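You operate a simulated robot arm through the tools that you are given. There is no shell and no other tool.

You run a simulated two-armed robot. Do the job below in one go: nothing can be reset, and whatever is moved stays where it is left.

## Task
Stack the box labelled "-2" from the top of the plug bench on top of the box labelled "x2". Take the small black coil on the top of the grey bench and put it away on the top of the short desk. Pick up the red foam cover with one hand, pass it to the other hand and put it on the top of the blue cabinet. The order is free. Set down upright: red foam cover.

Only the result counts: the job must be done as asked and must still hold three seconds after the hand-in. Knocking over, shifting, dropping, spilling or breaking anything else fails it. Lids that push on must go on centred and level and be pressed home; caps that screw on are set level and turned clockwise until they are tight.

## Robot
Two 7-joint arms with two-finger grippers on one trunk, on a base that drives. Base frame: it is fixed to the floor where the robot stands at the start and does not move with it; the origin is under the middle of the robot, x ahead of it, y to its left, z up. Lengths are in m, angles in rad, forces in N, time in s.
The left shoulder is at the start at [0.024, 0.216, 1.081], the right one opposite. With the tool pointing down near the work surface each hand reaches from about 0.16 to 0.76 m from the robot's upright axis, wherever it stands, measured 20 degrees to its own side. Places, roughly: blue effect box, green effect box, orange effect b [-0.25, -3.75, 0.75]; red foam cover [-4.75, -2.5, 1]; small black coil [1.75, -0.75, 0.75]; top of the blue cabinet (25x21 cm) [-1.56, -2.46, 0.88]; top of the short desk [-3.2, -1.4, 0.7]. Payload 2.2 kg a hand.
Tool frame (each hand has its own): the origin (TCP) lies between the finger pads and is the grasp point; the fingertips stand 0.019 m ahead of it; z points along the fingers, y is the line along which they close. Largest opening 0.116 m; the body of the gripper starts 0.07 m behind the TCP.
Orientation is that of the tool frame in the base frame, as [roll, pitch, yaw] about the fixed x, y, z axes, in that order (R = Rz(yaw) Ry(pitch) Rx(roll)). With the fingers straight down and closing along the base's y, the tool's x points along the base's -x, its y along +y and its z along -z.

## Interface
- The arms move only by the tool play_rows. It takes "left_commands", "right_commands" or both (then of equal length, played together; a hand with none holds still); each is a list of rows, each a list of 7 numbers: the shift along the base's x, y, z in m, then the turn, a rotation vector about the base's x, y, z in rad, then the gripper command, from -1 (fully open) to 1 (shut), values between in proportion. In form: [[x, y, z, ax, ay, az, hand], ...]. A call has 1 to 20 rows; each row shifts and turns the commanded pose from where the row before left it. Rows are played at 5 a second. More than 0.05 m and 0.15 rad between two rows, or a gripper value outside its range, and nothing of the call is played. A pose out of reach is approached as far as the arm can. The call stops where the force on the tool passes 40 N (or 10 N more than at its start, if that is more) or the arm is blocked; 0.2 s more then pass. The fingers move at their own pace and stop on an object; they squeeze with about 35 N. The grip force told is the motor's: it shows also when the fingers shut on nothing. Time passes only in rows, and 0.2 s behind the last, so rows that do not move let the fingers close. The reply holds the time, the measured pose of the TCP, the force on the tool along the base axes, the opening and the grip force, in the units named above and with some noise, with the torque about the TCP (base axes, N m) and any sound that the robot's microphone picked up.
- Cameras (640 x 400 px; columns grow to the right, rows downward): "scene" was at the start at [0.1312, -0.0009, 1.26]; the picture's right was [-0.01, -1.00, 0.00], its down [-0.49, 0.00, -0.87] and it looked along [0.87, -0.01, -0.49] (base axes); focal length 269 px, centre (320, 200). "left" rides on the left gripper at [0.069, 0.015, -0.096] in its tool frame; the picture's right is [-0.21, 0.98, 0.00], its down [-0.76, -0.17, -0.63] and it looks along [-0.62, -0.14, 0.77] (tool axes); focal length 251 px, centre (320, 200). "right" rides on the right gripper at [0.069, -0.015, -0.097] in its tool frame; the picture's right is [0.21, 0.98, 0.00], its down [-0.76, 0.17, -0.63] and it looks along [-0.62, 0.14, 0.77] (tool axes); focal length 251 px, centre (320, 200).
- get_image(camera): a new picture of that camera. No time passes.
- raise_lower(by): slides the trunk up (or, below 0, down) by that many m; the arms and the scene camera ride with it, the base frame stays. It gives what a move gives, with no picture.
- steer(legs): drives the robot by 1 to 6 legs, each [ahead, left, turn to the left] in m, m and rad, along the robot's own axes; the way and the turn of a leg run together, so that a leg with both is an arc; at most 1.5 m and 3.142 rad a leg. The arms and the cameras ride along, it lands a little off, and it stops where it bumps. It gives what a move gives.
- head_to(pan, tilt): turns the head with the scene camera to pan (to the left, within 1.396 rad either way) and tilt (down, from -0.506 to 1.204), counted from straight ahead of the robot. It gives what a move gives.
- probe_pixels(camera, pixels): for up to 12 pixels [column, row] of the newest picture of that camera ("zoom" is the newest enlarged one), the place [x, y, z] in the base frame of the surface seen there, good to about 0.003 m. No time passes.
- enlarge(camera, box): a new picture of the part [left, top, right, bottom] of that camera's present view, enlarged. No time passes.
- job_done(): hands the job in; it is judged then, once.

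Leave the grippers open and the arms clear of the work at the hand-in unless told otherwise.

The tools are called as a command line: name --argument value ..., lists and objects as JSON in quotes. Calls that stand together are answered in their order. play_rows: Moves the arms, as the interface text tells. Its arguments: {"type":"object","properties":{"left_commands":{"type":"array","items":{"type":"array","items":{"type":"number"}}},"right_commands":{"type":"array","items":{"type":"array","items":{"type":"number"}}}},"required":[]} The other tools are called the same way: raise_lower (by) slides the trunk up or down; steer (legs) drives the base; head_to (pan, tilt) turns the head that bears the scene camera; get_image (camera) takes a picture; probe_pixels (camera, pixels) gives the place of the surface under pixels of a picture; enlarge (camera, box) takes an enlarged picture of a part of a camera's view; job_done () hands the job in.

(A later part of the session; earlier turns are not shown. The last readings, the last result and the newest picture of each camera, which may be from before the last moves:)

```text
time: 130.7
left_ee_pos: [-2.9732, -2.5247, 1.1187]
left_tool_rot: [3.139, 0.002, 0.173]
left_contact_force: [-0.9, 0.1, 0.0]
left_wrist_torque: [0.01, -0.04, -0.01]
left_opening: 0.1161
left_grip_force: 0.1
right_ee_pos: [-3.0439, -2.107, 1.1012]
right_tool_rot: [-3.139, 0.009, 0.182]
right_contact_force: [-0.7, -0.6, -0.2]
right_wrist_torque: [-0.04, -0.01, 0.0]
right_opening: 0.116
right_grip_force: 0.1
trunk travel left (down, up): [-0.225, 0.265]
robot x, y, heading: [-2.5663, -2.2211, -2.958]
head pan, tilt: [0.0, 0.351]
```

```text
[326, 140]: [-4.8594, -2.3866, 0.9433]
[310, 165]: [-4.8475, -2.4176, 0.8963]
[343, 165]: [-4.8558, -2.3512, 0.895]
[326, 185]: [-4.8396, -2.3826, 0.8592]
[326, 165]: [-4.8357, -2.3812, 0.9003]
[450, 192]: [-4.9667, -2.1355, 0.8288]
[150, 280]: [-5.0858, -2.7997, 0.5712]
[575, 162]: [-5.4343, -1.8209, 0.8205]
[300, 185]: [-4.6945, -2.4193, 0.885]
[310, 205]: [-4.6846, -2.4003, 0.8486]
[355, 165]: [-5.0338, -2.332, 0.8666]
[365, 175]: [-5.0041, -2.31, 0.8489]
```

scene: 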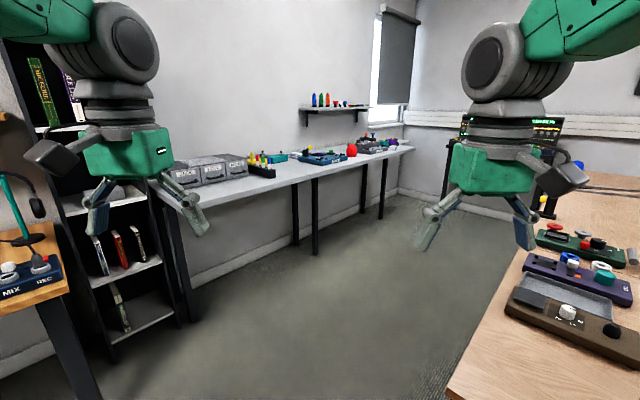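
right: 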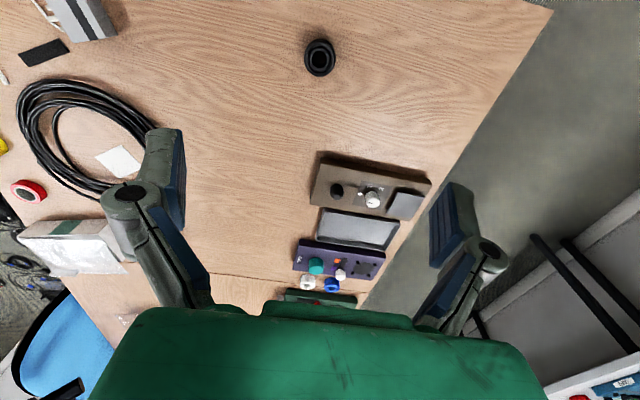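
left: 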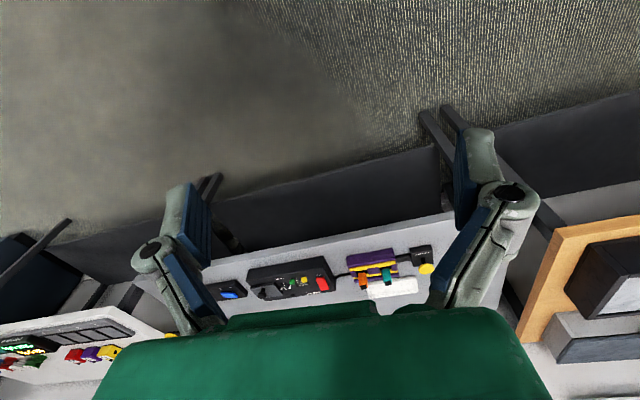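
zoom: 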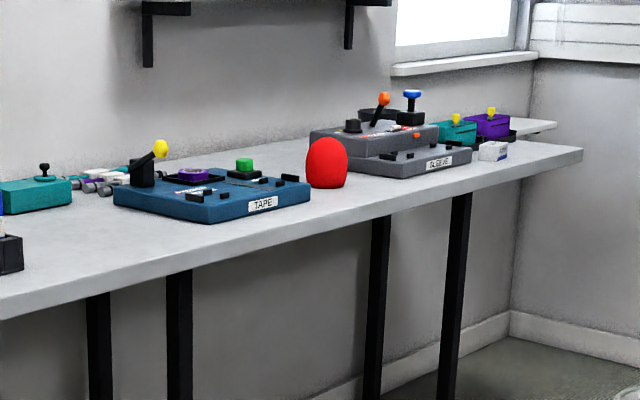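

The foam cover is about 7 cm wide, 10 cm tall, centre ≈ (-4.87, -2.39), standing on the bench top (z≈0.843), 0.16 m in from the edge, with ~0.15 m free either side. Before driving I probe the bookshelf, bench end and desk around the aisle.

probe_pixels --camera "scene" --pixels '[[110, 350], [185, 320], [160, 215], [60, 380], [450, 385], [520, 265], [540, 230], [180, 190], [20, 240], [85, 205], [560, 170]]'

```text
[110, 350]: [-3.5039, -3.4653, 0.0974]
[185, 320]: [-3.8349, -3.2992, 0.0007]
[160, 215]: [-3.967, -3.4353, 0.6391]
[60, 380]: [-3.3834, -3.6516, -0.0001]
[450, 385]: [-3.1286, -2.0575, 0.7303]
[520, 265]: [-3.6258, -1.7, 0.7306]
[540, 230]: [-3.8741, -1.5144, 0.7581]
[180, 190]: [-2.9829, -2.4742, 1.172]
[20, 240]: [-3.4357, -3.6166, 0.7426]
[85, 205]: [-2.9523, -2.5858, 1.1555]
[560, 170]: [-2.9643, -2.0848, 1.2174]
```

The aisle between bench and desk is ~1.09 m wide. I turn to face the bench (+0.80 rad), move diagonally into the aisle, then slide right to just before the foam cover.

steer --legs '[[0, 0, 0.802], [0.66, -0.33, 0]]'

get_image --camera "scene"

```text
time: 136.8
left_ee_pos: [-3.2662, -3.0963, 1.1186]
left_tool_rot: [-3.141, 0.002, 0.988]
left_contact_force: [0.0, -0.6, 0.4]
left_wrist_torque: [-0.01, 0.0, 0.0]
left_opening: 0.1159
left_grip_force: 0.0
right_ee_pos: [-3.6183, -2.8613, 1.1007]
right_tool_rot: [-3.137, 0.009, 0.994]
right_contact_force: [-0.6, 0.2, 0.1]
right_wrist_torque: [-0.02, 0.0, 0.0]
right_opening: 0.1161
right_grip_force: 0.1
trunk travel left (down, up): [-0.225, 0.265]
robot x, y, heading: [-3.2082, -2.5941, -2.148]
head pan, tilt: [0.0, 0.351]
```

```text
taken
```

scene: 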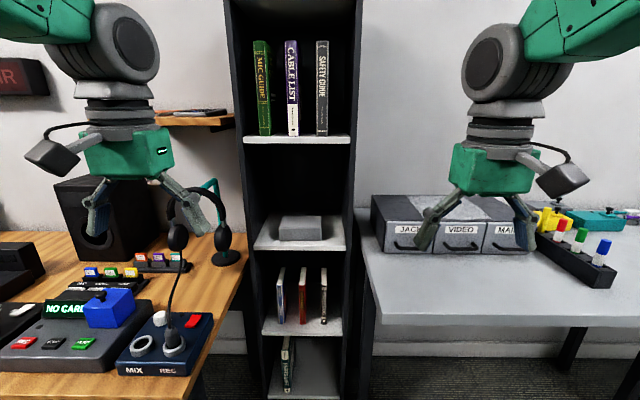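

All clear. I slide right 1.30 m (0.08 m ahead).

steer --legs '[[0.06, -1.3, 0]]'

head_to --pan -0.25 --tilt 0.5

get_image --camera "scene"

```text
time: 143.4
left_ee_pos: [-4.3956, -2.4295, 1.1198]
left_tool_rot: [-3.14, 0.004, 0.984]
left_contact_force: [-0.1, 0.2, 0.9]
left_wrist_torque: [0.03, 0.02, -0.02]
left_opening: 0.116
left_grip_force: 0.2
right_ee_pos: [-4.7465, -2.1919, 1.1028]
right_tool_rot: [-3.134, 0.011, 0.99]
right_contact_force: [1.0, -0.6, 0.4]
right_wrist_torque: [0.02, 0.02, 0.01]
right_opening: 0.116
right_grip_force: 0.1
trunk travel left (down, up): [-0.225, 0.265]
robot x, y, heading: [-4.3408, -1.9273, -2.151]
head pan, tilt: [0.0, 0.351]
```

```text
time: 144.2
left_ee_pos: [-4.3954, -2.4257, 1.1199]
left_tool_rot: [3.141, 0.006, 0.983]
left_contact_force: [-0.5, 0.0, 0.4]
left_wrist_torque: [0.02, 0.05, 0.0]
left_opening: 0.1162
left_grip_force: 0.1
right_ee_pos: [-4.7459, -2.1885, 1.1039]
right_tool_rot: [-3.136, 0.015, 0.991]
right_contact_force: [0.3, 1.1, -1.2]
right_wrist_torque: [0.02, 0.01, 0.04]
right_opening: 0.1163
right_grip_force: 0.0
trunk travel left (down, up): [-0.225, 0.265]
robot x, y, heading: [-4.3401, -1.926, -2.152]
head pan, tilt: [-0.25, 0.499]
```

```text
taken
```

scene: 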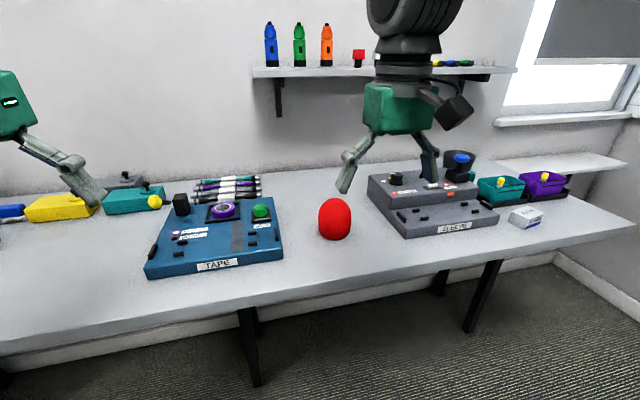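

The foam cover stands at px (335, 218). I zoom and probe it.

enlarge --camera "scene" --box '[280, 180, 400, 255]'

probe_pixels --camera "scene" --pixels '[[335, 200], [320, 218], [350, 218], [335, 218], [335, 238], [335, 208], [285, 250], [385, 225], [300, 240], [335, 270], [280, 205], [370, 190]]'

```text
5.33 times, centred on (340, 218) of scene
```

zoom: 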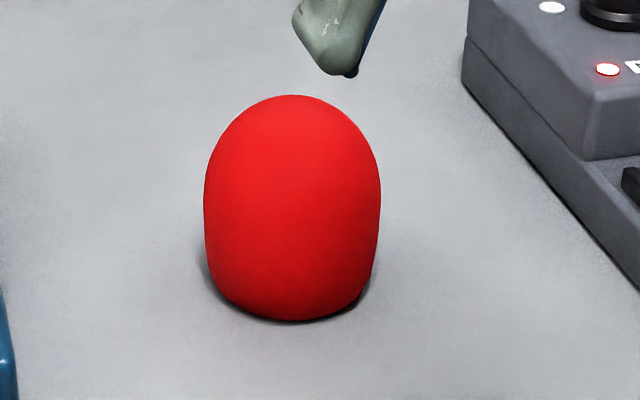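

```text
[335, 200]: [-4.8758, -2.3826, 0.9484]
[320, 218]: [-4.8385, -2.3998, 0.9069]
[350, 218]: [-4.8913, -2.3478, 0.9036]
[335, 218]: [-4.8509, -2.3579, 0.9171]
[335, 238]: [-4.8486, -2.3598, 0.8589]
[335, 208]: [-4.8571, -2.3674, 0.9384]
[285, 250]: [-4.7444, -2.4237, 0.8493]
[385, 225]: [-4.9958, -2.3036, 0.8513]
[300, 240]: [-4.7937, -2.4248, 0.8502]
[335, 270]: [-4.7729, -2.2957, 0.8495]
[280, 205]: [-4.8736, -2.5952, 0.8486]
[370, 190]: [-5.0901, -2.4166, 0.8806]
```

Foam cover: Ø≈0.075, top z≈0.952, bench z≈0.850, centre ≈ (-4.877, -2.380). I drive 0.1 m ahead so it's well inside the right hand's reach.

steer --legs '[[0.1, 0, 0]]'

get_image --camera "right"

get_image --camera "scene"

```text
time: 145.3
left_ee_pos: [-4.4518, -2.5093, 1.1209]
left_tool_rot: [-3.141, 0.005, 0.985]
left_contact_force: [0.5, -0.1, -0.6]
left_wrist_torque: [0.04, -0.02, -0.03]
left_opening: 0.116
left_grip_force: 0.0
right_ee_pos: [-4.8036, -2.2718, 1.1024]
right_tool_rot: [-3.139, 0.014, 0.99]
right_contact_force: [-0.7, -0.4, 0.0]
right_wrist_torque: [0.01, -0.05, 0.02]
right_opening: 0.1159
right_grip_force: 0.1
trunk travel left (down, up): [-0.225, 0.265]
robot x, y, heading: [-4.3922, -2.0096, -2.152]
head pan, tilt: [-0.25, 0.499]
```

```text
taken
```

right: 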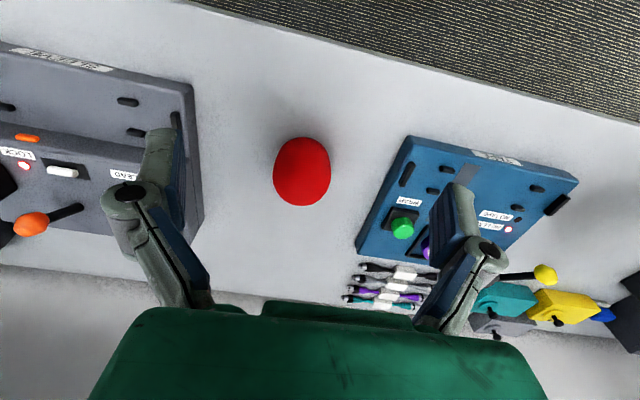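

```text
taken
```

scene: 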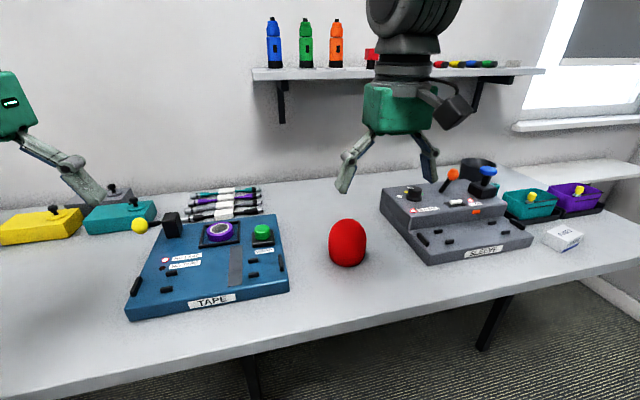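

I probe the foam cover from the right wrist camera to find its apex (highest point gives the centre).

probe_pixels --camera "right" --pixels '[[303, 165], [303, 175], [303, 185], [303, 195], [303, 202], [290, 185], [316, 185], [278, 170], [327, 170], [300, 141]]'

probe_pixels --camera "scene" --pixels '[[348, 221], [348, 226], [348, 232], [340, 226], [356, 226], [331, 243], [365, 243], [348, 263]]'

```text
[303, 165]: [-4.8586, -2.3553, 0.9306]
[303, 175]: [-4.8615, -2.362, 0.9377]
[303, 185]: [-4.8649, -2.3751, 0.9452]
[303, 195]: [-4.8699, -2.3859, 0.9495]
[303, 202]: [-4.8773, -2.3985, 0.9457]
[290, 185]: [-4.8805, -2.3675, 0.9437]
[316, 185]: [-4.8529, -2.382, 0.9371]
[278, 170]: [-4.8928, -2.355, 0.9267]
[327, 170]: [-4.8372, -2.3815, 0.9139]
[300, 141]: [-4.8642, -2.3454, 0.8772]
```

```text
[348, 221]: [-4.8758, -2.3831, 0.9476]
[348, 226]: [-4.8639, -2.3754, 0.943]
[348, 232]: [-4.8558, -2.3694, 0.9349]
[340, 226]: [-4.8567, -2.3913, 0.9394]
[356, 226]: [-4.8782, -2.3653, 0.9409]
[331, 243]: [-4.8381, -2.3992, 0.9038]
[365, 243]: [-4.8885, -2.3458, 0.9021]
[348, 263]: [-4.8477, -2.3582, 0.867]
```

Foam centre fits to (-4.8735, -2.382), R≈0.038. I move the right hand over it and down to z≈0.99, checking alignment before going around it.

play_rows --right_commands '[[-0.0233, -0.0367, 0, 0.01, -0.01, 0, -1], [-0.0233, -0.0367, 0, 0, 0, 0, -1], [-0.0234, -0.0368, 0, 0, 0, 0, -1], [0, 0, -0.04, 0, 0, 0, -1], [0, 0, -0.04, 0, 0, 0, -1], [0, 0, -0.032, 0, 0, 0, -1], [0, 0, 0, 0, 0, 0, -1], [0, 0, 0, 0, 0, 0, -1], [0, 0, 0, 0, 0, 0, -1]]'

get_image --camera "right"

get_image --camera "scene"

```text
time: 147.3
left_ee_pos: [-4.4504, -2.5065, 1.1233]
left_tool_rot: [-3.141, 0.007, 0.985]
left_contact_force: [0.0, 0.0, 0.1]
left_wrist_torque: [0.02, 0.02, 0.02]
left_opening: 0.1159
left_grip_force: 0.0
right_ee_pos: [-4.8727, -2.3801, 0.9904]
right_tool_rot: [-3.141, 0.001, 0.991]
right_contact_force: [-0.9, -0.1, -0.5]
right_wrist_torque: [-0.02, 0.02, 0.04]
right_opening: 0.116
right_grip_force: 0.1
trunk travel left (down, up): [-0.225, 0.265]
robot x, y, heading: [-4.3928, -2.0093, -2.149]
head pan, tilt: [-0.25, 0.499]
```

```text
taken
```

right: 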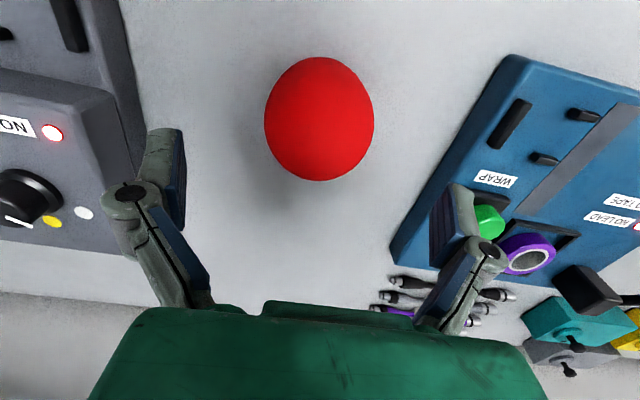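

```text
taken
```

scene: 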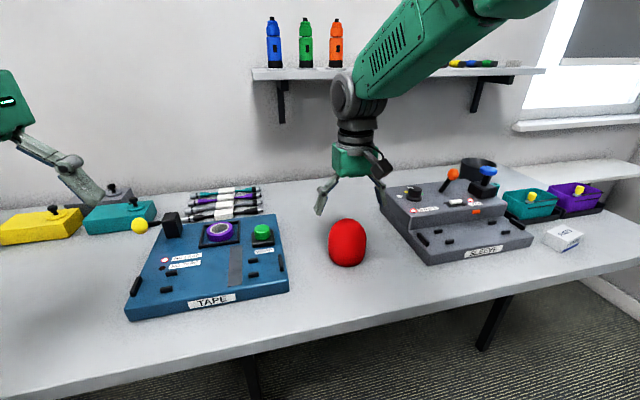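

I check the distance from the fingers to the grey device's edge (px 145, 215) before lowering.

probe_pixels --camera "right" --pixels '[[140, 120], [143, 225], [110, 200], [115, 145], [60, 130], [395, 245], [455, 150], [320, 178], [320, 60], [268, 120], [372, 120]]'

```text
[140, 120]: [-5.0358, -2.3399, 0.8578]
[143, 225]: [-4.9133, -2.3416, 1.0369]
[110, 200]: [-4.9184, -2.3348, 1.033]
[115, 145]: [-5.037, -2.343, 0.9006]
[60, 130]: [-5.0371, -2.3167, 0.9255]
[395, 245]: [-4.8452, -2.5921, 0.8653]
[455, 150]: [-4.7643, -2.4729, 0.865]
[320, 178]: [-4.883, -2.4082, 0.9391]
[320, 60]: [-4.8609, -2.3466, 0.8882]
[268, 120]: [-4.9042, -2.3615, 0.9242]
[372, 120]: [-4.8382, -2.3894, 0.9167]
```

Centred within a few mm, device edges are 0.14-0.16 m away. I lower 0.082 m around the foam and close gently.

play_rows --right_commands '[[0, -0.001, -0.03, 0, 0, 0, -1], [0, -0.001, -0.03, 0, 0, 0, -1], [0, 0, -0.022, 0, 0, 0, -1], [0, 0, 0, 0, 0, 0, -1], [0, 0, 0, 0, 0, 0, -0.2], [0, 0, 0, 0, 0, 0, 0.2], [0, 0, 0, 0, 0, 0, 0.6], [0, 0, 0, 0, 0, 0, 1], [0, 0, 0, 0, 0, 0, 1], [0, 0, 0, 0, 0, 0, 1]]'

get_image --camera "right"

get_image --camera "scene"

```text
time: 149.5
left_ee_pos: [-4.4485, -2.5054, 1.1225]
left_tool_rot: [-3.141, 0.008, 0.986]
left_contact_force: [-0.6, -0.4, 0.1]
left_wrist_torque: [-0.01, -0.01, -0.03]
left_opening: 0.1162
left_grip_force: 0.1
right_ee_pos: [-4.8706, -2.382, 0.9092]
right_tool_rot: [-3.141, 0.003, 0.992]
right_contact_force: [0.4, -0.1, -0.4]
right_wrist_torque: [-0.01, 0.01, 0.01]
right_opening: 0.0745
right_grip_force: 35.5
trunk travel left (down, up): [-0.225, 0.265]
robot x, y, heading: [-4.3889, -2.0082, -2.153]
head pan, tilt: [-0.25, 0.499]
```

```text
taken
```

right: 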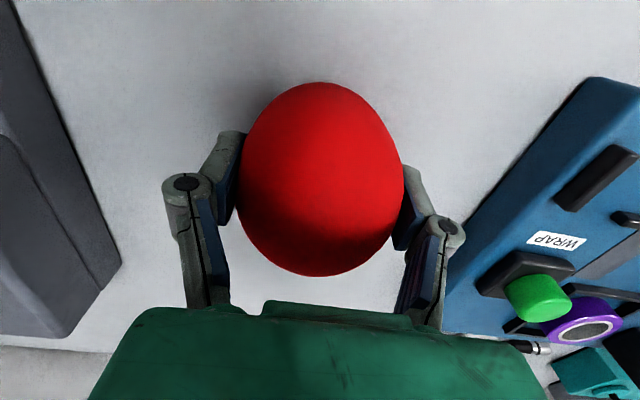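

```text
taken
```

scene: 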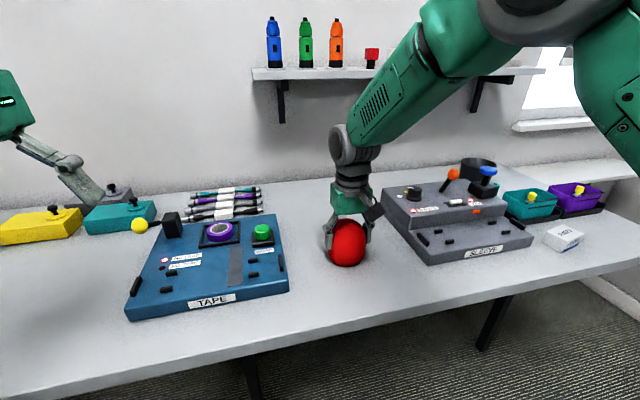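

Held (opening 0.0745, 35 N). I lift it straight up.

play_rows --right_commands '[[0, 0, 0.015, 0, 0, 0, 1], [0, 0, 0.03, 0, 0, 0, 1], [0, 0, 0.04, 0, 0, 0, 1], [0, 0, 0.04, 0, 0, 0, 1], [0, 0, 0.04, 0, 0, 0, 1], [0, 0, 0.04, 0, 0, 0, 1], [0, 0, 0, 0, 0, 0, 1]]'

get_image --camera "scene"

get_image --camera "right"

```text
time: 151.1
left_ee_pos: [-4.4495, -2.507, 1.1206]
left_tool_rot: [3.141, 0.007, 0.983]
left_contact_force: [-0.4, -0.2, -0.4]
left_wrist_torque: [0.04, -0.05, 0.01]
left_opening: 0.1161
left_grip_force: 0.0
right_ee_pos: [-4.8711, -2.3832, 1.1145]
right_tool_rot: [-3.142, -0.001, 0.991]
right_contact_force: [0.1, -0.7, -0.1]
right_wrist_torque: [-0.02, -0.04, 0.0]
right_opening: 0.0736
right_grip_force: 34.8
trunk travel left (down, up): [-0.225, 0.265]
robot x, y, heading: [-4.3896, -2.0121, -2.15]
head pan, tilt: [-0.25, 0.499]
```

```text
taken
```

scene: 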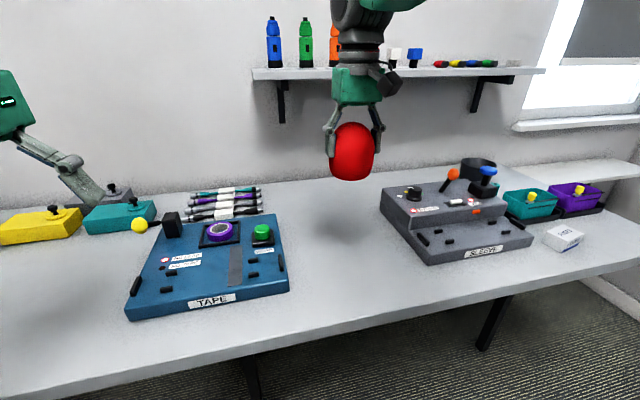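

```text
taken
```

right: 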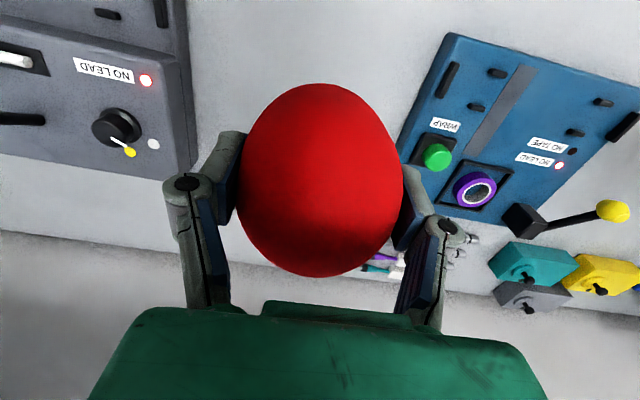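

The foam cover hangs upright in the right hand (its base 59 mm below the TCP). For the hand-over, the right hand moves in front of the chest while the left tool yaws +90° (later it will tip to point to the robot's right and take the foam's lower half from the side).

play_rows --left_commands '[[0, 0, 0, 0, 0, 0.1428, -1], [0, 0, 0, 0, 0, 0.1428, -1], [0, 0, 0, 0, 0, 0.1428, -1], [0, 0, 0, 0, 0, 0.1428, -1], [0, 0, 0, 0, 0, 0.1428, -1], [0, 0, 0, 0, 0, 0.1428, -1], [0, 0, 0, 0, 0, 0.1428, -1], [0, 0, 0, 0, 0, 0.1428, -1], [0, 0, 0, 0, 0, 0.1428, -1], [0, 0, 0, 0, 0, 0.1428, -1], [0, 0, 0, 0, 0, 0.1428, -1], [0, 0, 0, 0, 0, 0, -1]]' --right_commands '[[0.0391, 0.0092, 0.002, 0, 0, 0, 1], [0.0391, 0.0092, 0.002, 0, 0, 0, 1], [0.0391, 0.0092, 0.002, 0, 0, 0, 1], [0.0391, 0.0092, 0.002, 0, 0, 0, 1], [0.0391, 0.0092, 0.002, 0, 0, 0, 1], [0, 0, 0, 0, 0, 0, 1], [0, 0, 0, 0, 0, 0, 1], [0, 0, 0, 0, 0, 0, 1], [0, 0, 0, 0, 0, 0, 1], [0, 0, 0, 0, 0, 0, 1], [0, 0, 0, 0, 0, 0, 1], [0, 0, 0, 0, 0, 0, 1]]'

head_to --pan 0.1 --tilt 0.4

get_image --camera "scene"

```text
time: 153.7
left_ee_pos: [-4.4493, -2.5078, 1.1216]
left_tool_rot: [3.139, 0.009, 2.557]
left_contact_force: [0.8, 0.6, -0.7]
left_wrist_torque: [0.01, -0.02, -0.02]
left_opening: 0.116
left_grip_force: 0.0
right_ee_pos: [-4.6746, -2.3353, 1.1239]
right_tool_rot: [-3.139, 0.002, 0.991]
right_contact_force: [0.4, 0.2, -0.4]
right_wrist_torque: [-0.01, 0.01, 0.02]
right_opening: 0.0734
right_grip_force: 34.8
trunk travel left (down, up): [-0.225, 0.265]
robot x, y, heading: [-4.3899, -2.0147, -2.152]
head pan, tilt: [-0.25, 0.499]
```

```text
time: 154.6
left_ee_pos: [-4.4501, -2.5064, 1.122]
left_tool_rot: [3.142, 0.007, 2.555]
left_contact_force: [0.9, 0.9, -0.8]
left_wrist_torque: [0.02, -0.02, 0.02]
left_opening: 0.1161
left_grip_force: 0.1
right_ee_pos: [-4.6745, -2.3354, 1.1251]
right_tool_rot: [-3.141, 0.0, 0.992]
right_contact_force: [-0.5, 0.0, 0.7]
right_wrist_torque: [0.02, 0.01, 0.0]
right_opening: 0.073
right_grip_force: 35.3
trunk travel left (down, up): [-0.225, 0.265]
robot x, y, heading: [-4.39, -2.0103, -2.155]
head pan, tilt: [0.099, 0.4]
```

```text
taken
```

scene: 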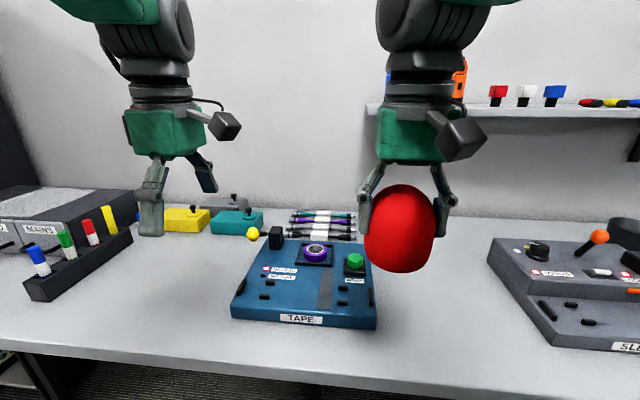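

Works well. Now I tip the left tool about the robot's backward axis so its fingers swing toward the robot's right; first half (0.65 rad).

play_rows --left_commands '[[0, 0, 0, 0.0717, 0.1095, 0, -1], [0, 0, 0, 0.0717, 0.1095, 0, -1], [0, 0, 0, 0.0717, 0.1095, 0, -1], [0, 0, 0, 0.0717, 0.1095, 0, -1], [0, 0, 0, 0.0717, 0.1095, 0, -1], [0, 0, 0, 0, 0, 0, -1]]'

get_image --camera "scene"

```text
time: 156.0
left_ee_pos: [-4.4497, -2.5065, 1.1218]
left_tool_rot: [-3.137, -0.648, 2.552]
left_contact_force: [0.2, -0.8, 0.5]
left_wrist_torque: [0.01, -0.01, 0.0]
left_opening: 0.1156
left_grip_force: 0.0
right_ee_pos: [-4.6727, -2.3355, 1.1253]
right_tool_rot: [-3.14, 0.001, 0.991]
right_contact_force: [0.6, -0.2, 0.2]
right_wrist_torque: [-0.04, -0.01, -0.02]
right_opening: 0.0732
right_grip_force: 35.4
trunk travel left (down, up): [-0.225, 0.265]
robot x, y, heading: [-4.3895, -2.0093, -2.156]
head pan, tilt: [0.099, 0.4]
```

```text
taken
```

scene: 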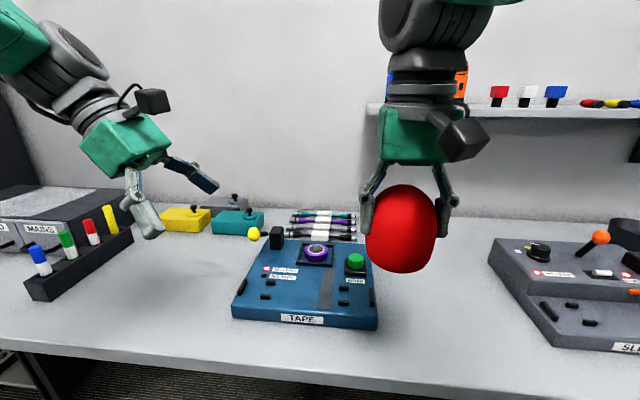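

Good, continuing the other half to about 75° (15° short of level).

play_rows --left_commands '[[0, 0, 0, 0.0717, 0.1095, 0, -1], [0, 0, 0, 0.0717, 0.1095, 0, -1], [0, 0, 0, 0.0717, 0.1095, 0, -1], [0, 0, 0, 0.0717, 0.1095, 0, -1], [0, 0, 0, 0.0717, 0.1095, 0, -1], [0, 0, 0, 0, 0, 0, -1]]'

get_image --camera "scene"

get_image --camera "left"

```text
time: 157.4
left_ee_pos: [-4.4494, -2.5077, 1.1207]
left_tool_rot: [-3.118, -1.304, 2.539]
left_contact_force: [0.4, -0.3, 0.5]
left_wrist_torque: [0.01, 0.0, -0.04]
left_opening: 0.1163
left_grip_force: 0.2
right_ee_pos: [-4.673, -2.3362, 1.1263]
right_tool_rot: [-3.14, 0.001, 0.991]
right_contact_force: [0.9, -0.5, -0.1]
right_wrist_torque: [0.01, 0.0, 0.02]
right_opening: 0.0727
right_grip_force: 34.8
trunk travel left (down, up): [-0.225, 0.265]
robot x, y, heading: [-4.3916, -2.0101, -2.153]
head pan, tilt: [0.099, 0.4]
```

```text
taken
```

scene: 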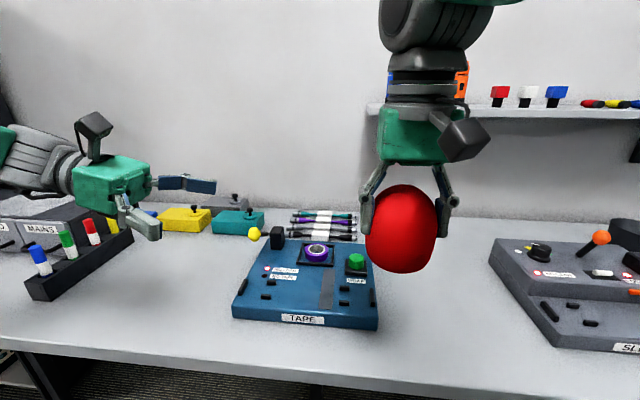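

```text
taken
```

left: 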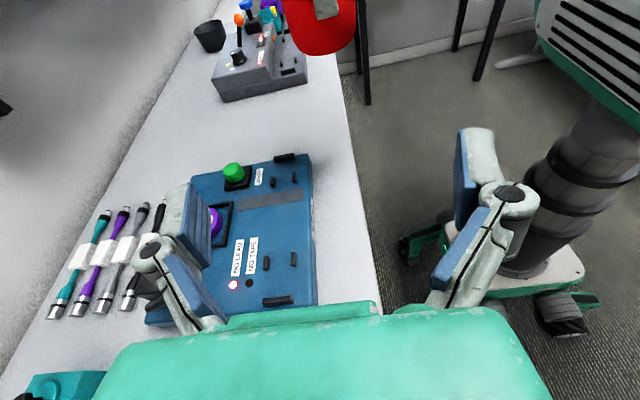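

The left tool points right and 15° down with its camera on top. I move it to a pre-approach point 0.13 m beside the foam at the height of its lower part (z≈1.095).

play_rows --left_commands '[[-0.02865, 0.0252, -0.0065, 0, 0, 0, -1], [-0.02865, 0.0252, -0.0065, 0, 0, 0, -1], [-0.02865, 0.0252, -0.0065, 0, 0, 0, -1], [-0.02865, 0.0252, -0.0065, 0, 0, 0, -1], [0, 0, 0, 0, 0, 0, -1], [0, 0, 0, 0, 0, 0, -1]]'

get_image --camera "scene"

get_image --camera "left"

```text
time: 158.8
left_ee_pos: [-4.5621, -2.4067, 1.0941]
left_tool_rot: [-3.121, -1.302, 2.538]
left_contact_force: [0.7, 0.1, 0.0]
left_wrist_torque: [0.02, -0.01, -0.01]
left_opening: 0.116
left_grip_force: 0.0
right_ee_pos: [-4.6731, -2.3364, 1.1251]
right_tool_rot: [-3.141, 0.0, 0.99]
right_contact_force: [0.7, 1.0, -0.5]
right_wrist_torque: [-0.03, 0.02, -0.01]
right_opening: 0.0724
right_grip_force: 34.9
trunk travel left (down, up): [-0.225, 0.265]
robot x, y, heading: [-4.3901, -2.0121, -2.151]
head pan, tilt: [0.099, 0.4]
```

```text
taken
```

scene: 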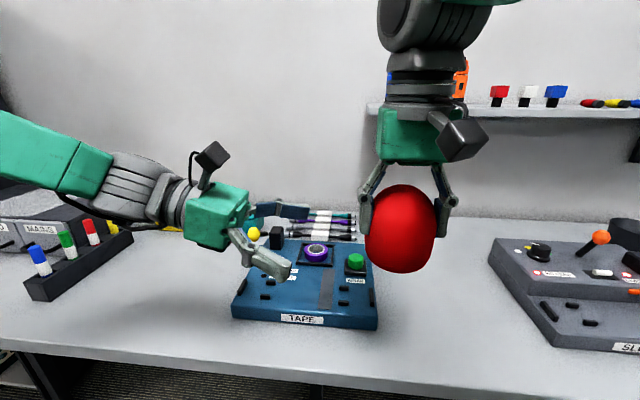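

```text
taken
```

left: 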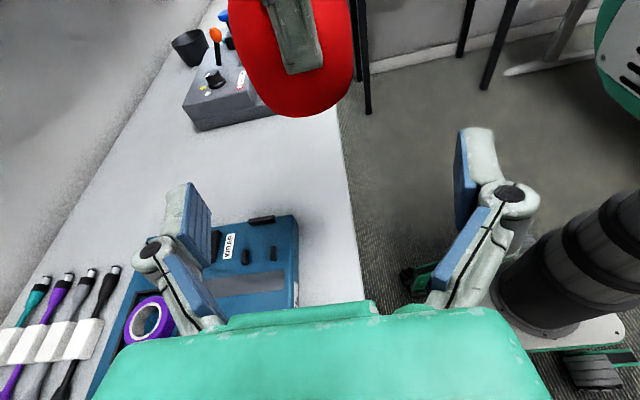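

I verify the alignment by probing the foam and the right hand's finger in the left picture.

probe_pixels --camera "left" --pixels '[[310, 112], [270, 90], [340, 90], [250, 60], [350, 60], [245, 30], [352, 30], [300, 60], [300, 85]]'

probe_pixels --camera "scene" --pixels '[[400, 190], [400, 230], [400, 265], [370, 235], [432, 235], [385, 260]]'

```text
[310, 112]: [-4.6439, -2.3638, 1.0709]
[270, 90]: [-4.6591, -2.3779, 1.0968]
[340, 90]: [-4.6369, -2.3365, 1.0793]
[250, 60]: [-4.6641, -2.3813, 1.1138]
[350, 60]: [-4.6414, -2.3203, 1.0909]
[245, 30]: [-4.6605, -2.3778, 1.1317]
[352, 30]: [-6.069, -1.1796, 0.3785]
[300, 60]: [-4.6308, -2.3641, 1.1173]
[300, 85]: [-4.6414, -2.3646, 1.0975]
```

```text
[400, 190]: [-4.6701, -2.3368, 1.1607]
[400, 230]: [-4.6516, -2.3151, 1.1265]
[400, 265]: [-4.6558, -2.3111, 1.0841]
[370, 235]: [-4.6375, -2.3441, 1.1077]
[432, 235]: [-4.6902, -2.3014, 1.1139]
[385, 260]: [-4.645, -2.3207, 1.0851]
```

The foam's axis is ~8 mm further forward than the left tool's line; I shift the left hand 7 mm forward, then approach 0.119 m along the pointing direction in small steps.

play_rows --left_commands '[[-0.0038, -0.0058, 0, 0, 0, 0, -1], [-0.02, 0.013, 0, 0, 0, 0, -1], [-0.02, 0.013, 0, 0, 0, 0, -1], [-0.02, 0.013, 0, 0, 0, 0, -1], [0, 0, 0, 0, 0, 0, -1], [0, 0, 0, 0, 0, 0, -1]]'

get_image --camera "scene"

get_image --camera "left"

```text
time: 160.2
left_ee_pos: [-4.6274, -2.373, 1.0963]
left_tool_rot: [-3.12, -1.302, 2.538]
left_contact_force: [-0.3, 0.9, -0.5]
left_wrist_torque: [0.01, 0.01, 0.02]
left_opening: 0.1159
left_grip_force: 0.0
right_ee_pos: [-4.6724, -2.336, 1.1247]
right_tool_rot: [-3.141, 0.001, 0.992]
right_contact_force: [0.4, -0.3, 0.0]
right_wrist_torque: [-0.01, -0.01, -0.02]
right_opening: 0.0724
right_grip_force: 35.0
trunk travel left (down, up): [-0.225, 0.265]
robot x, y, heading: [-4.392, -2.0106, -2.152]
head pan, tilt: [0.099, 0.4]
```

```text
taken
```

scene: 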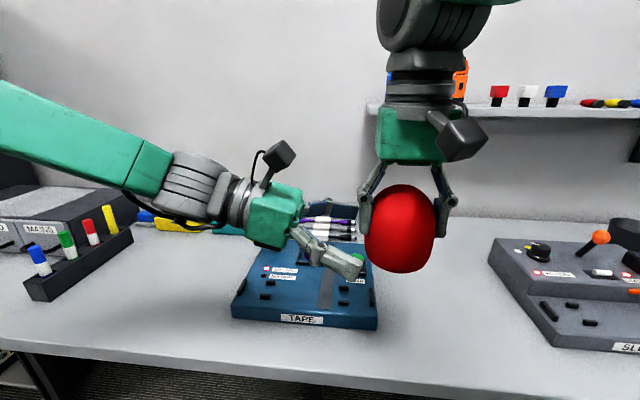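

```text
taken
```

left: 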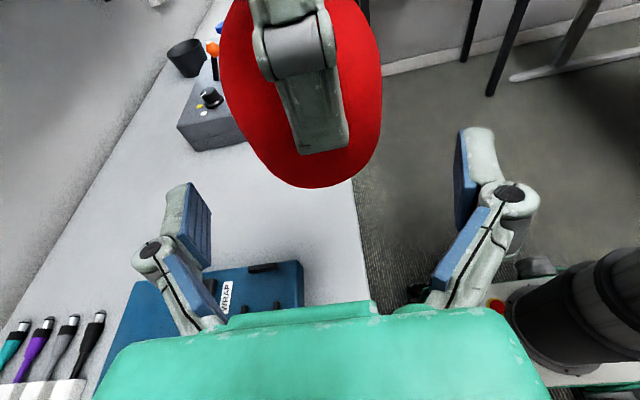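

Geometry check: with 15° tilt the left camera would come too close to the right gripper when it opens. I'll back off 6 cm and level the left tool (rotate 0.25 rad more), which leaves ample clearance.

play_rows --left_commands '[[0.025, -0.0165, 0, 0, 0, 0, -1], [0.025, -0.0165, 0, 0, 0, 0, -1], [0, 0, 0, 0.0683, 0.1047, 0, -1], [0, 0, 0, 0.0683, 0.1047, 0, -1], [0, 0, 0.006, 0, 0, 0, -1], [0, 0, 0, 0, 0, 0, -1], [0, 0, 0, 0, 0, 0, -1]]'

get_image --camera "scene"

get_image --camera "left"

```text
time: 161.8
left_ee_pos: [-4.5769, -2.4053, 1.1009]
left_tool_rot: [-2.788, -1.55, 2.206]
left_contact_force: [-0.2, -0.1, -0.1]
left_wrist_torque: [0.02, -0.04, 0.01]
left_opening: 0.116
left_grip_force: 0.0
right_ee_pos: [-4.6726, -2.3373, 1.1252]
right_tool_rot: [-3.14, 0.001, 0.991]
right_contact_force: [0.0, 0.7, 1.0]
right_wrist_torque: [-0.05, 0.01, 0.0]
right_opening: 0.0721
right_grip_force: 35.7
trunk travel left (down, up): [-0.225, 0.265]
robot x, y, heading: [-4.3909, -2.0115, -2.151]
head pan, tilt: [0.099, 0.4]
```

```text
taken
```

scene: 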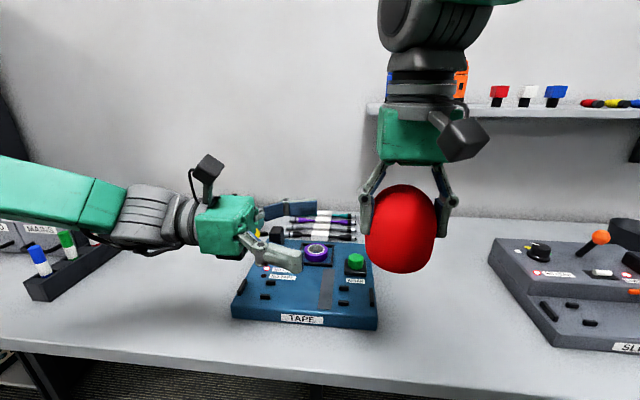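

```text
taken
```

left: 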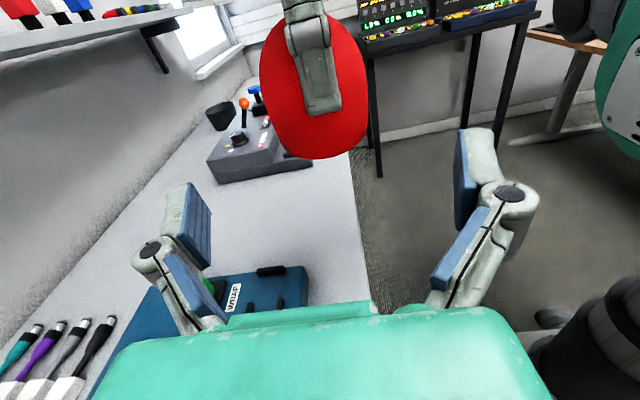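

The left tool is level and lined up (offset ~1.5 mm). I approach in two stages.

play_rows --left_commands '[[-0.02205, 0.0145, 0, 0, 0, 0, -1], [-0.02205, 0.0145, 0, 0, 0, 0, -1], [0, 0, 0, 0, 0, 0, -1], [0, 0, 0, 0, 0, 0, -1]]'

get_image --camera "left"

enlarge --camera "scene" --box '[220, 100, 480, 300]'

```text
time: 162.8
left_ee_pos: [-4.6193, -2.3759, 1.1009]
left_tool_rot: [-2.801, -1.551, 2.223]
left_contact_force: [0.1, 0.9, -0.8]
left_wrist_torque: [0.0, -0.01, -0.03]
left_opening: 0.1158
left_grip_force: 0.0
right_ee_pos: [-4.672, -2.3366, 1.1266]
right_tool_rot: [-3.139, 0.001, 0.99]
right_contact_force: [0.2, 1.0, -0.1]
right_wrist_torque: [-0.03, 0.04, -0.01]
right_opening: 0.0719
right_grip_force: 34.9
trunk travel left (down, up): [-0.225, 0.265]
robot x, y, heading: [-4.3934, -2.0094, -2.152]
head pan, tilt: [0.099, 0.4]
```

```text
taken
```

left: 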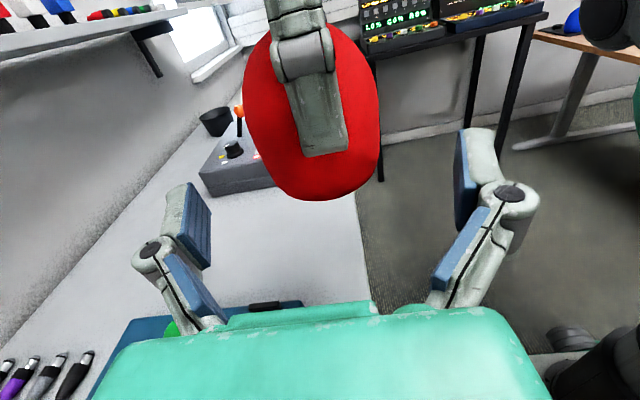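

```text
2.00 times, centred on (350, 200) of scene
```

zoom: 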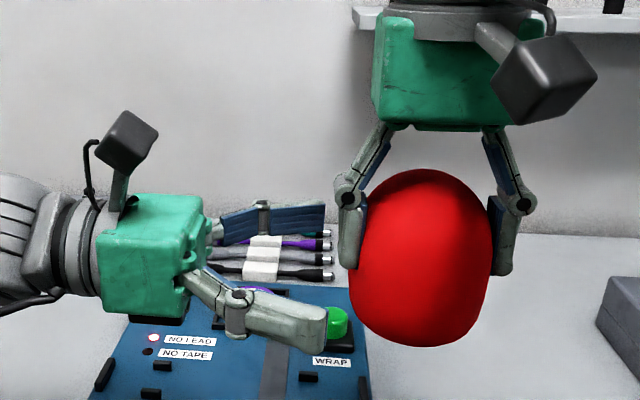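

Clearances look good (left camera will end ~4 cm from the right knuckle). I finish the approach.

play_rows --left_commands '[[-0.02205, 0.0145, 0, 0, 0, 0, -1], [-0.02205, 0.0145, 0, 0, 0, 0, -1], [0, 0, 0, 0, 0, 0, -1], [0, 0, 0, 0, 0, 0, -1]]'

get_image --camera "left"

enlarge --camera "scene" --box '[260, 100, 500, 285]'

```text
time: 163.8
left_ee_pos: [-4.6639, -2.349, 1.1024]
left_tool_rot: [-2.802, -1.553, 2.222]
left_contact_force: [0.4, -0.5, -0.4]
left_wrist_torque: [-0.02, -0.02, -0.01]
left_opening: 0.1161
left_grip_force: 0.1
right_ee_pos: [-4.6719, -2.3366, 1.1247]
right_tool_rot: [-3.138, 0.001, 0.993]
right_contact_force: [-0.1, -0.7, 0.1]
right_wrist_torque: [0.03, 0.01, -0.05]
right_opening: 0.072
right_grip_force: 34.7
trunk travel left (down, up): [-0.225, 0.265]
robot x, y, heading: [-4.3917, -2.011, -2.154]
head pan, tilt: [0.099, 0.4]
```

```text
taken
```

left: 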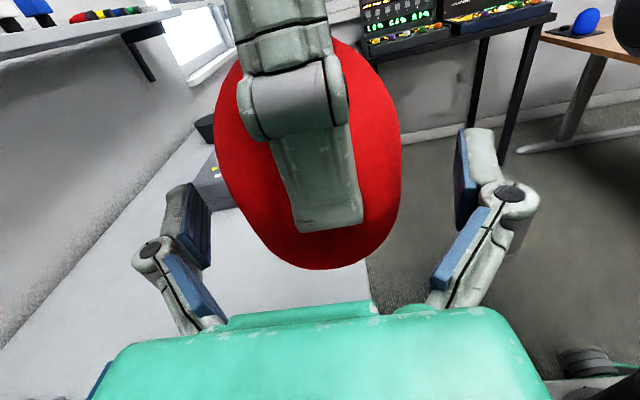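

```text
2.16 times, centred on (380, 192) of scene
```

zoom: 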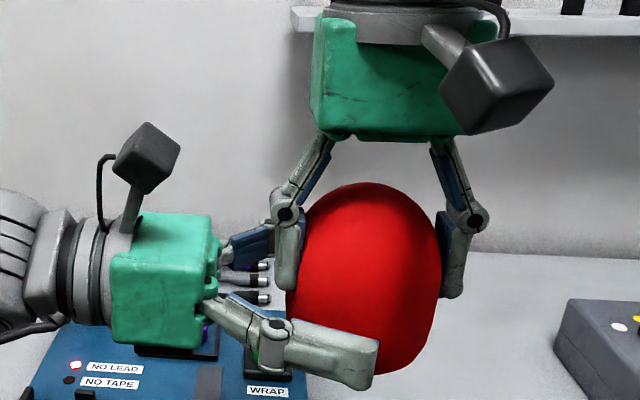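

The foam sits between the left fingers; its axis is 14 mm ahead of the TCP. I go 4 mm further and close the left gripper gradually.

play_rows --left_commands '[[-0.0033, 0.0022, 0, 0, 0, 0, -1], [0, 0, 0, 0, 0, 0, -0.6], [0, 0, 0, 0, 0, 0, -0.4], [0, 0, 0, 0, 0, 0, -0.3], [0, 0, 0, 0, 0, 0, -0.2], [0, 0, 0, 0, 0, 0, 0.2], [0, 0, 0, 0, 0, 0, 1], [0, 0, 0, 0, 0, 0, 1]]'

get_image --camera "left"

enlarge --camera "scene" --box '[260, 100, 500, 285]'

```text
time: 165.6
left_ee_pos: [-4.6691, -2.3458, 1.1013]
left_tool_rot: [-2.87, -1.549, 2.29]
left_contact_force: [-9.7, -12.1, -2.1]
left_wrist_torque: [0.43, -0.46, 0.21]
left_opening: 0.0715
left_grip_force: 35.1
right_ee_pos: [-4.6733, -2.3371, 1.1257]
right_tool_rot: [-3.14, -0.001, 0.993]
right_contact_force: [9.9, 12.7, 2.2]
right_wrist_torque: [-0.15, 0.18, -0.01]
right_opening: 0.072
right_grip_force: 34.6
trunk travel left (down, up): [-0.225, 0.265]
robot x, y, heading: [-4.3923, -2.0109, -2.15]
head pan, tilt: [0.099, 0.4]
```

```text
taken
```

left: 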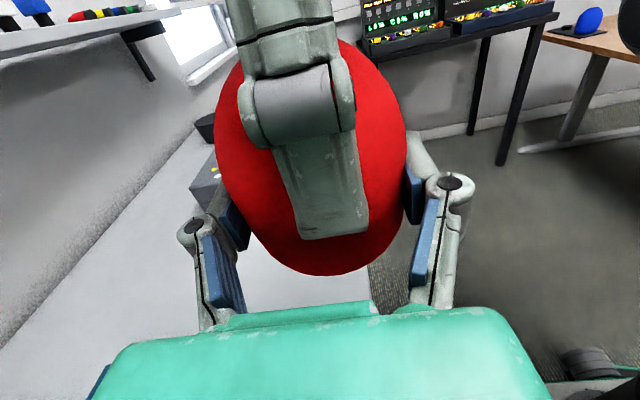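

```text
2.16 times, centred on (380, 192) of scene
```

zoom: 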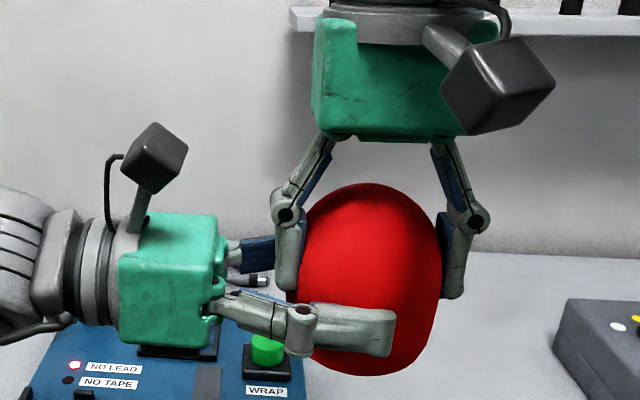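

Both hands hold it, but ~15 N side load shows the left hand sits a couple of mm too near. I ease it 2 mm forward and re-read the force.

play_rows --left_commands '[[-0.0011, -0.0017, 0, 0, 0, 0, 1], [0, 0, 0, 0, 0, 0, 1], [0, 0, 0, 0, 0, 0, 1]]'

```text
time: 166.4
left_ee_pos: [-4.6711, -2.3473, 1.1019]
left_tool_rot: [-2.82, -1.548, 2.237]
left_contact_force: [-5.8, -8.5, -2.0]
left_wrist_torque: [0.32, -0.28, 0.19]
left_opening: 0.0712
left_grip_force: 34.6
right_ee_pos: [-4.6737, -2.3363, 1.1248]
right_tool_rot: [-3.14, 0.001, 0.992]
right_contact_force: [4.3, 9.0, 1.9]
right_wrist_torque: [-0.16, 0.16, -0.11]
right_opening: 0.0722
right_grip_force: 35.2
trunk travel left (down, up): [-0.225, 0.265]
robot x, y, heading: [-4.3925, -2.0143, -2.148]
head pan, tilt: [0.099, 0.4]
```

Load fell to ~10 N. I ease 3.5 mm more.

play_rows --left_commands '[[-0.0019, -0.0029, 0, 0, 0, 0, 1], [0, 0, 0, 0, 0, 0, 1], [0, 0, 0, 0, 0, 0, 1]]'

```text
time: 167.2
left_ee_pos: [-4.6712, -2.3471, 1.1019]
left_tool_rot: [-2.753, -1.552, 2.166]
left_contact_force: [18.0, 9.0, -0.9]
left_wrist_torque: [-0.14, 0.29, -0.21]
left_opening: 0.0712
left_grip_force: 34.9
right_ee_pos: [-4.6761, -2.3373, 1.1257]
right_tool_rot: [3.141, 0.004, 0.991]
right_contact_force: [-18.6, -8.5, 2.4]
right_wrist_torque: [-0.07, 0.12, -0.03]
right_opening: 0.0714
right_grip_force: 35.5
trunk travel left (down, up): [-0.225, 0.265]
robot x, y, heading: [-4.3901, -2.0101, -2.146]
head pan, tilt: [0.099, 0.4]
```

Slight overshoot (now loaded the other way). I ease back ~2 mm.

play_rows --left_commands '[[0.0017, 0.0009, 0, 0, 0, 0, 1], [0, 0, 0, 0, 0, 0, 1], [0, 0, 0, 0, 0, 0, 1]]'

```text
time: 168.0
left_ee_pos: [-4.6708, -2.347, 1.1011]
left_tool_rot: [-2.783, -1.549, 2.202]
left_contact_force: [14.5, 15.5, -0.6]
left_wrist_torque: [-0.15, 0.12, -0.25]
left_opening: 0.0706
left_grip_force: 35.2
right_ee_pos: [-4.6736, -2.3363, 1.1253]
right_tool_rot: [-3.14, 0.002, 0.993]
right_contact_force: [-14.6, -15.2, 1.9]
right_wrist_torque: [-0.23, 0.25, 0.03]
right_opening: 0.0717
right_grip_force: 35.0
trunk travel left (down, up): [-0.225, 0.265]
robot x, y, heading: [-4.3923, -2.0136, -2.155]
head pan, tilt: [0.099, 0.4]
```

I let it settle and read again.

play_rows --left_commands '[[0, 0, 0, 0, 0, 0, 1], [0, 0, 0, 0, 0, 0, 1], [0, 0, 0, 0, 0, 0, 1]]'

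```text
time: 168.8
left_ee_pos: [-4.6704, -2.3479, 1.1025]
left_tool_rot: [-2.779, -1.549, 2.196]
left_contact_force: [11.9, 17.7, -1.3]
left_wrist_torque: [-0.6, 0.53, -0.14]
left_opening: 0.0707
left_grip_force: 34.7
right_ee_pos: [-4.6734, -2.3359, 1.1251]
right_tool_rot: [-3.141, 0.002, 0.991]
right_contact_force: [-12.5, -19.2, 1.4]
right_wrist_torque: [0.1, -0.26, -0.04]
right_opening: 0.0718
right_grip_force: 35.6
trunk travel left (down, up): [-0.225, 0.265]
robot x, y, heading: [-4.3877, -2.0135, -2.155]
head pan, tilt: [0.099, 0.4]
```

The side load is purely along the closing line (21 N). I ease the left hand back 2.5 mm.

play_rows --left_commands '[[0.0014, 0.0021, 0, 0, 0, 0, 1], [0, 0, 0, 0, 0, 0, 1], [0, 0, 0, 0, 0, 0, 1], [0, 0, 0, 0, 0, 0, 1]]'

```text
time: 169.8
left_ee_pos: [-4.6698, -2.348, 1.1013]
left_tool_rot: [-2.837, -1.548, 2.257]
left_contact_force: [-3.5, 7.8, -3.0]
left_wrist_torque: [-0.22, 0.1, 0.02]
left_opening: 0.0706
left_grip_force: 35.0
right_ee_pos: [-4.6728, -2.3354, 1.126]
right_tool_rot: [-3.14, 0.0, 0.992]
right_contact_force: [3.1, -8.1, 2.2]
right_wrist_torque: [-0.04, -0.23, 0.0]
right_opening: 0.0717
right_grip_force: 34.7
trunk travel left (down, up): [-0.225, 0.265]
robot x, y, heading: [-4.3902, -2.011, -2.155]
head pan, tilt: [0.099, 0.4]
```

Nearly balanced (8 N). Now the right hand opens to about 0.09 and lifts straight up.

play_rows --right_commands '[[0, 0, 0, 0, 0, 0, -0.3], [0, 0, 0, 0, 0, 0, -0.45], [0, 0, 0, 0, 0, 0, -0.55], [0, 0, 0, 0, 0, 0, -0.55]]'

enlarge --camera "scene" --box '[260, 100, 500, 285]'

get_image --camera "left"

```text
time: 170.8
left_ee_pos: [-4.669, -2.3466, 1.1021]
left_tool_rot: [-2.802, -1.549, 2.222]
left_contact_force: [0.2, -1.1, 0.3]
left_wrist_torque: [0.01, 0.0, -0.02]
left_opening: 0.0703
left_grip_force: 35.2
right_ee_pos: [-4.6737, -2.3368, 1.1241]
right_tool_rot: [-3.139, -0.001, 0.991]
right_contact_force: [-0.2, -0.5, -0.5]
right_wrist_torque: [0.03, 0.01, 0.01]
right_opening: 0.09
right_grip_force: 0.1
trunk travel left (down, up): [-0.225, 0.265]
robot x, y, heading: [-4.3881, -2.0059, -2.154]
head pan, tilt: [0.099, 0.4]
```

```text
2.16 times, centred on (380, 192) of scene
```

zoom: 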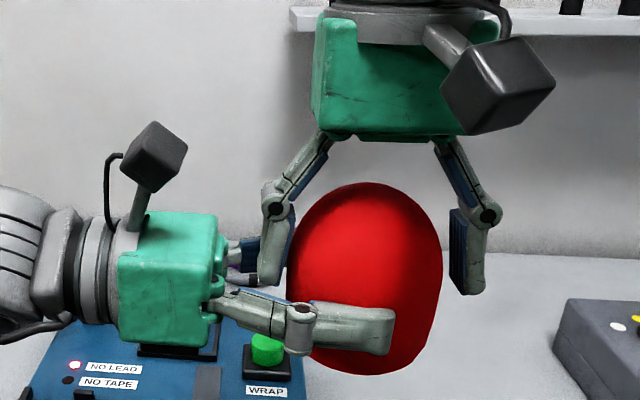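

```text
taken
```

left: 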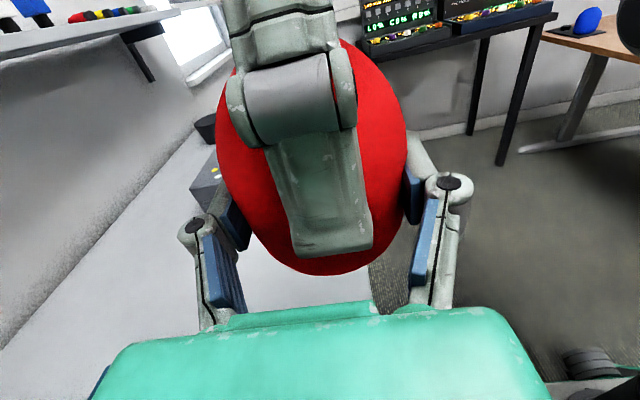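

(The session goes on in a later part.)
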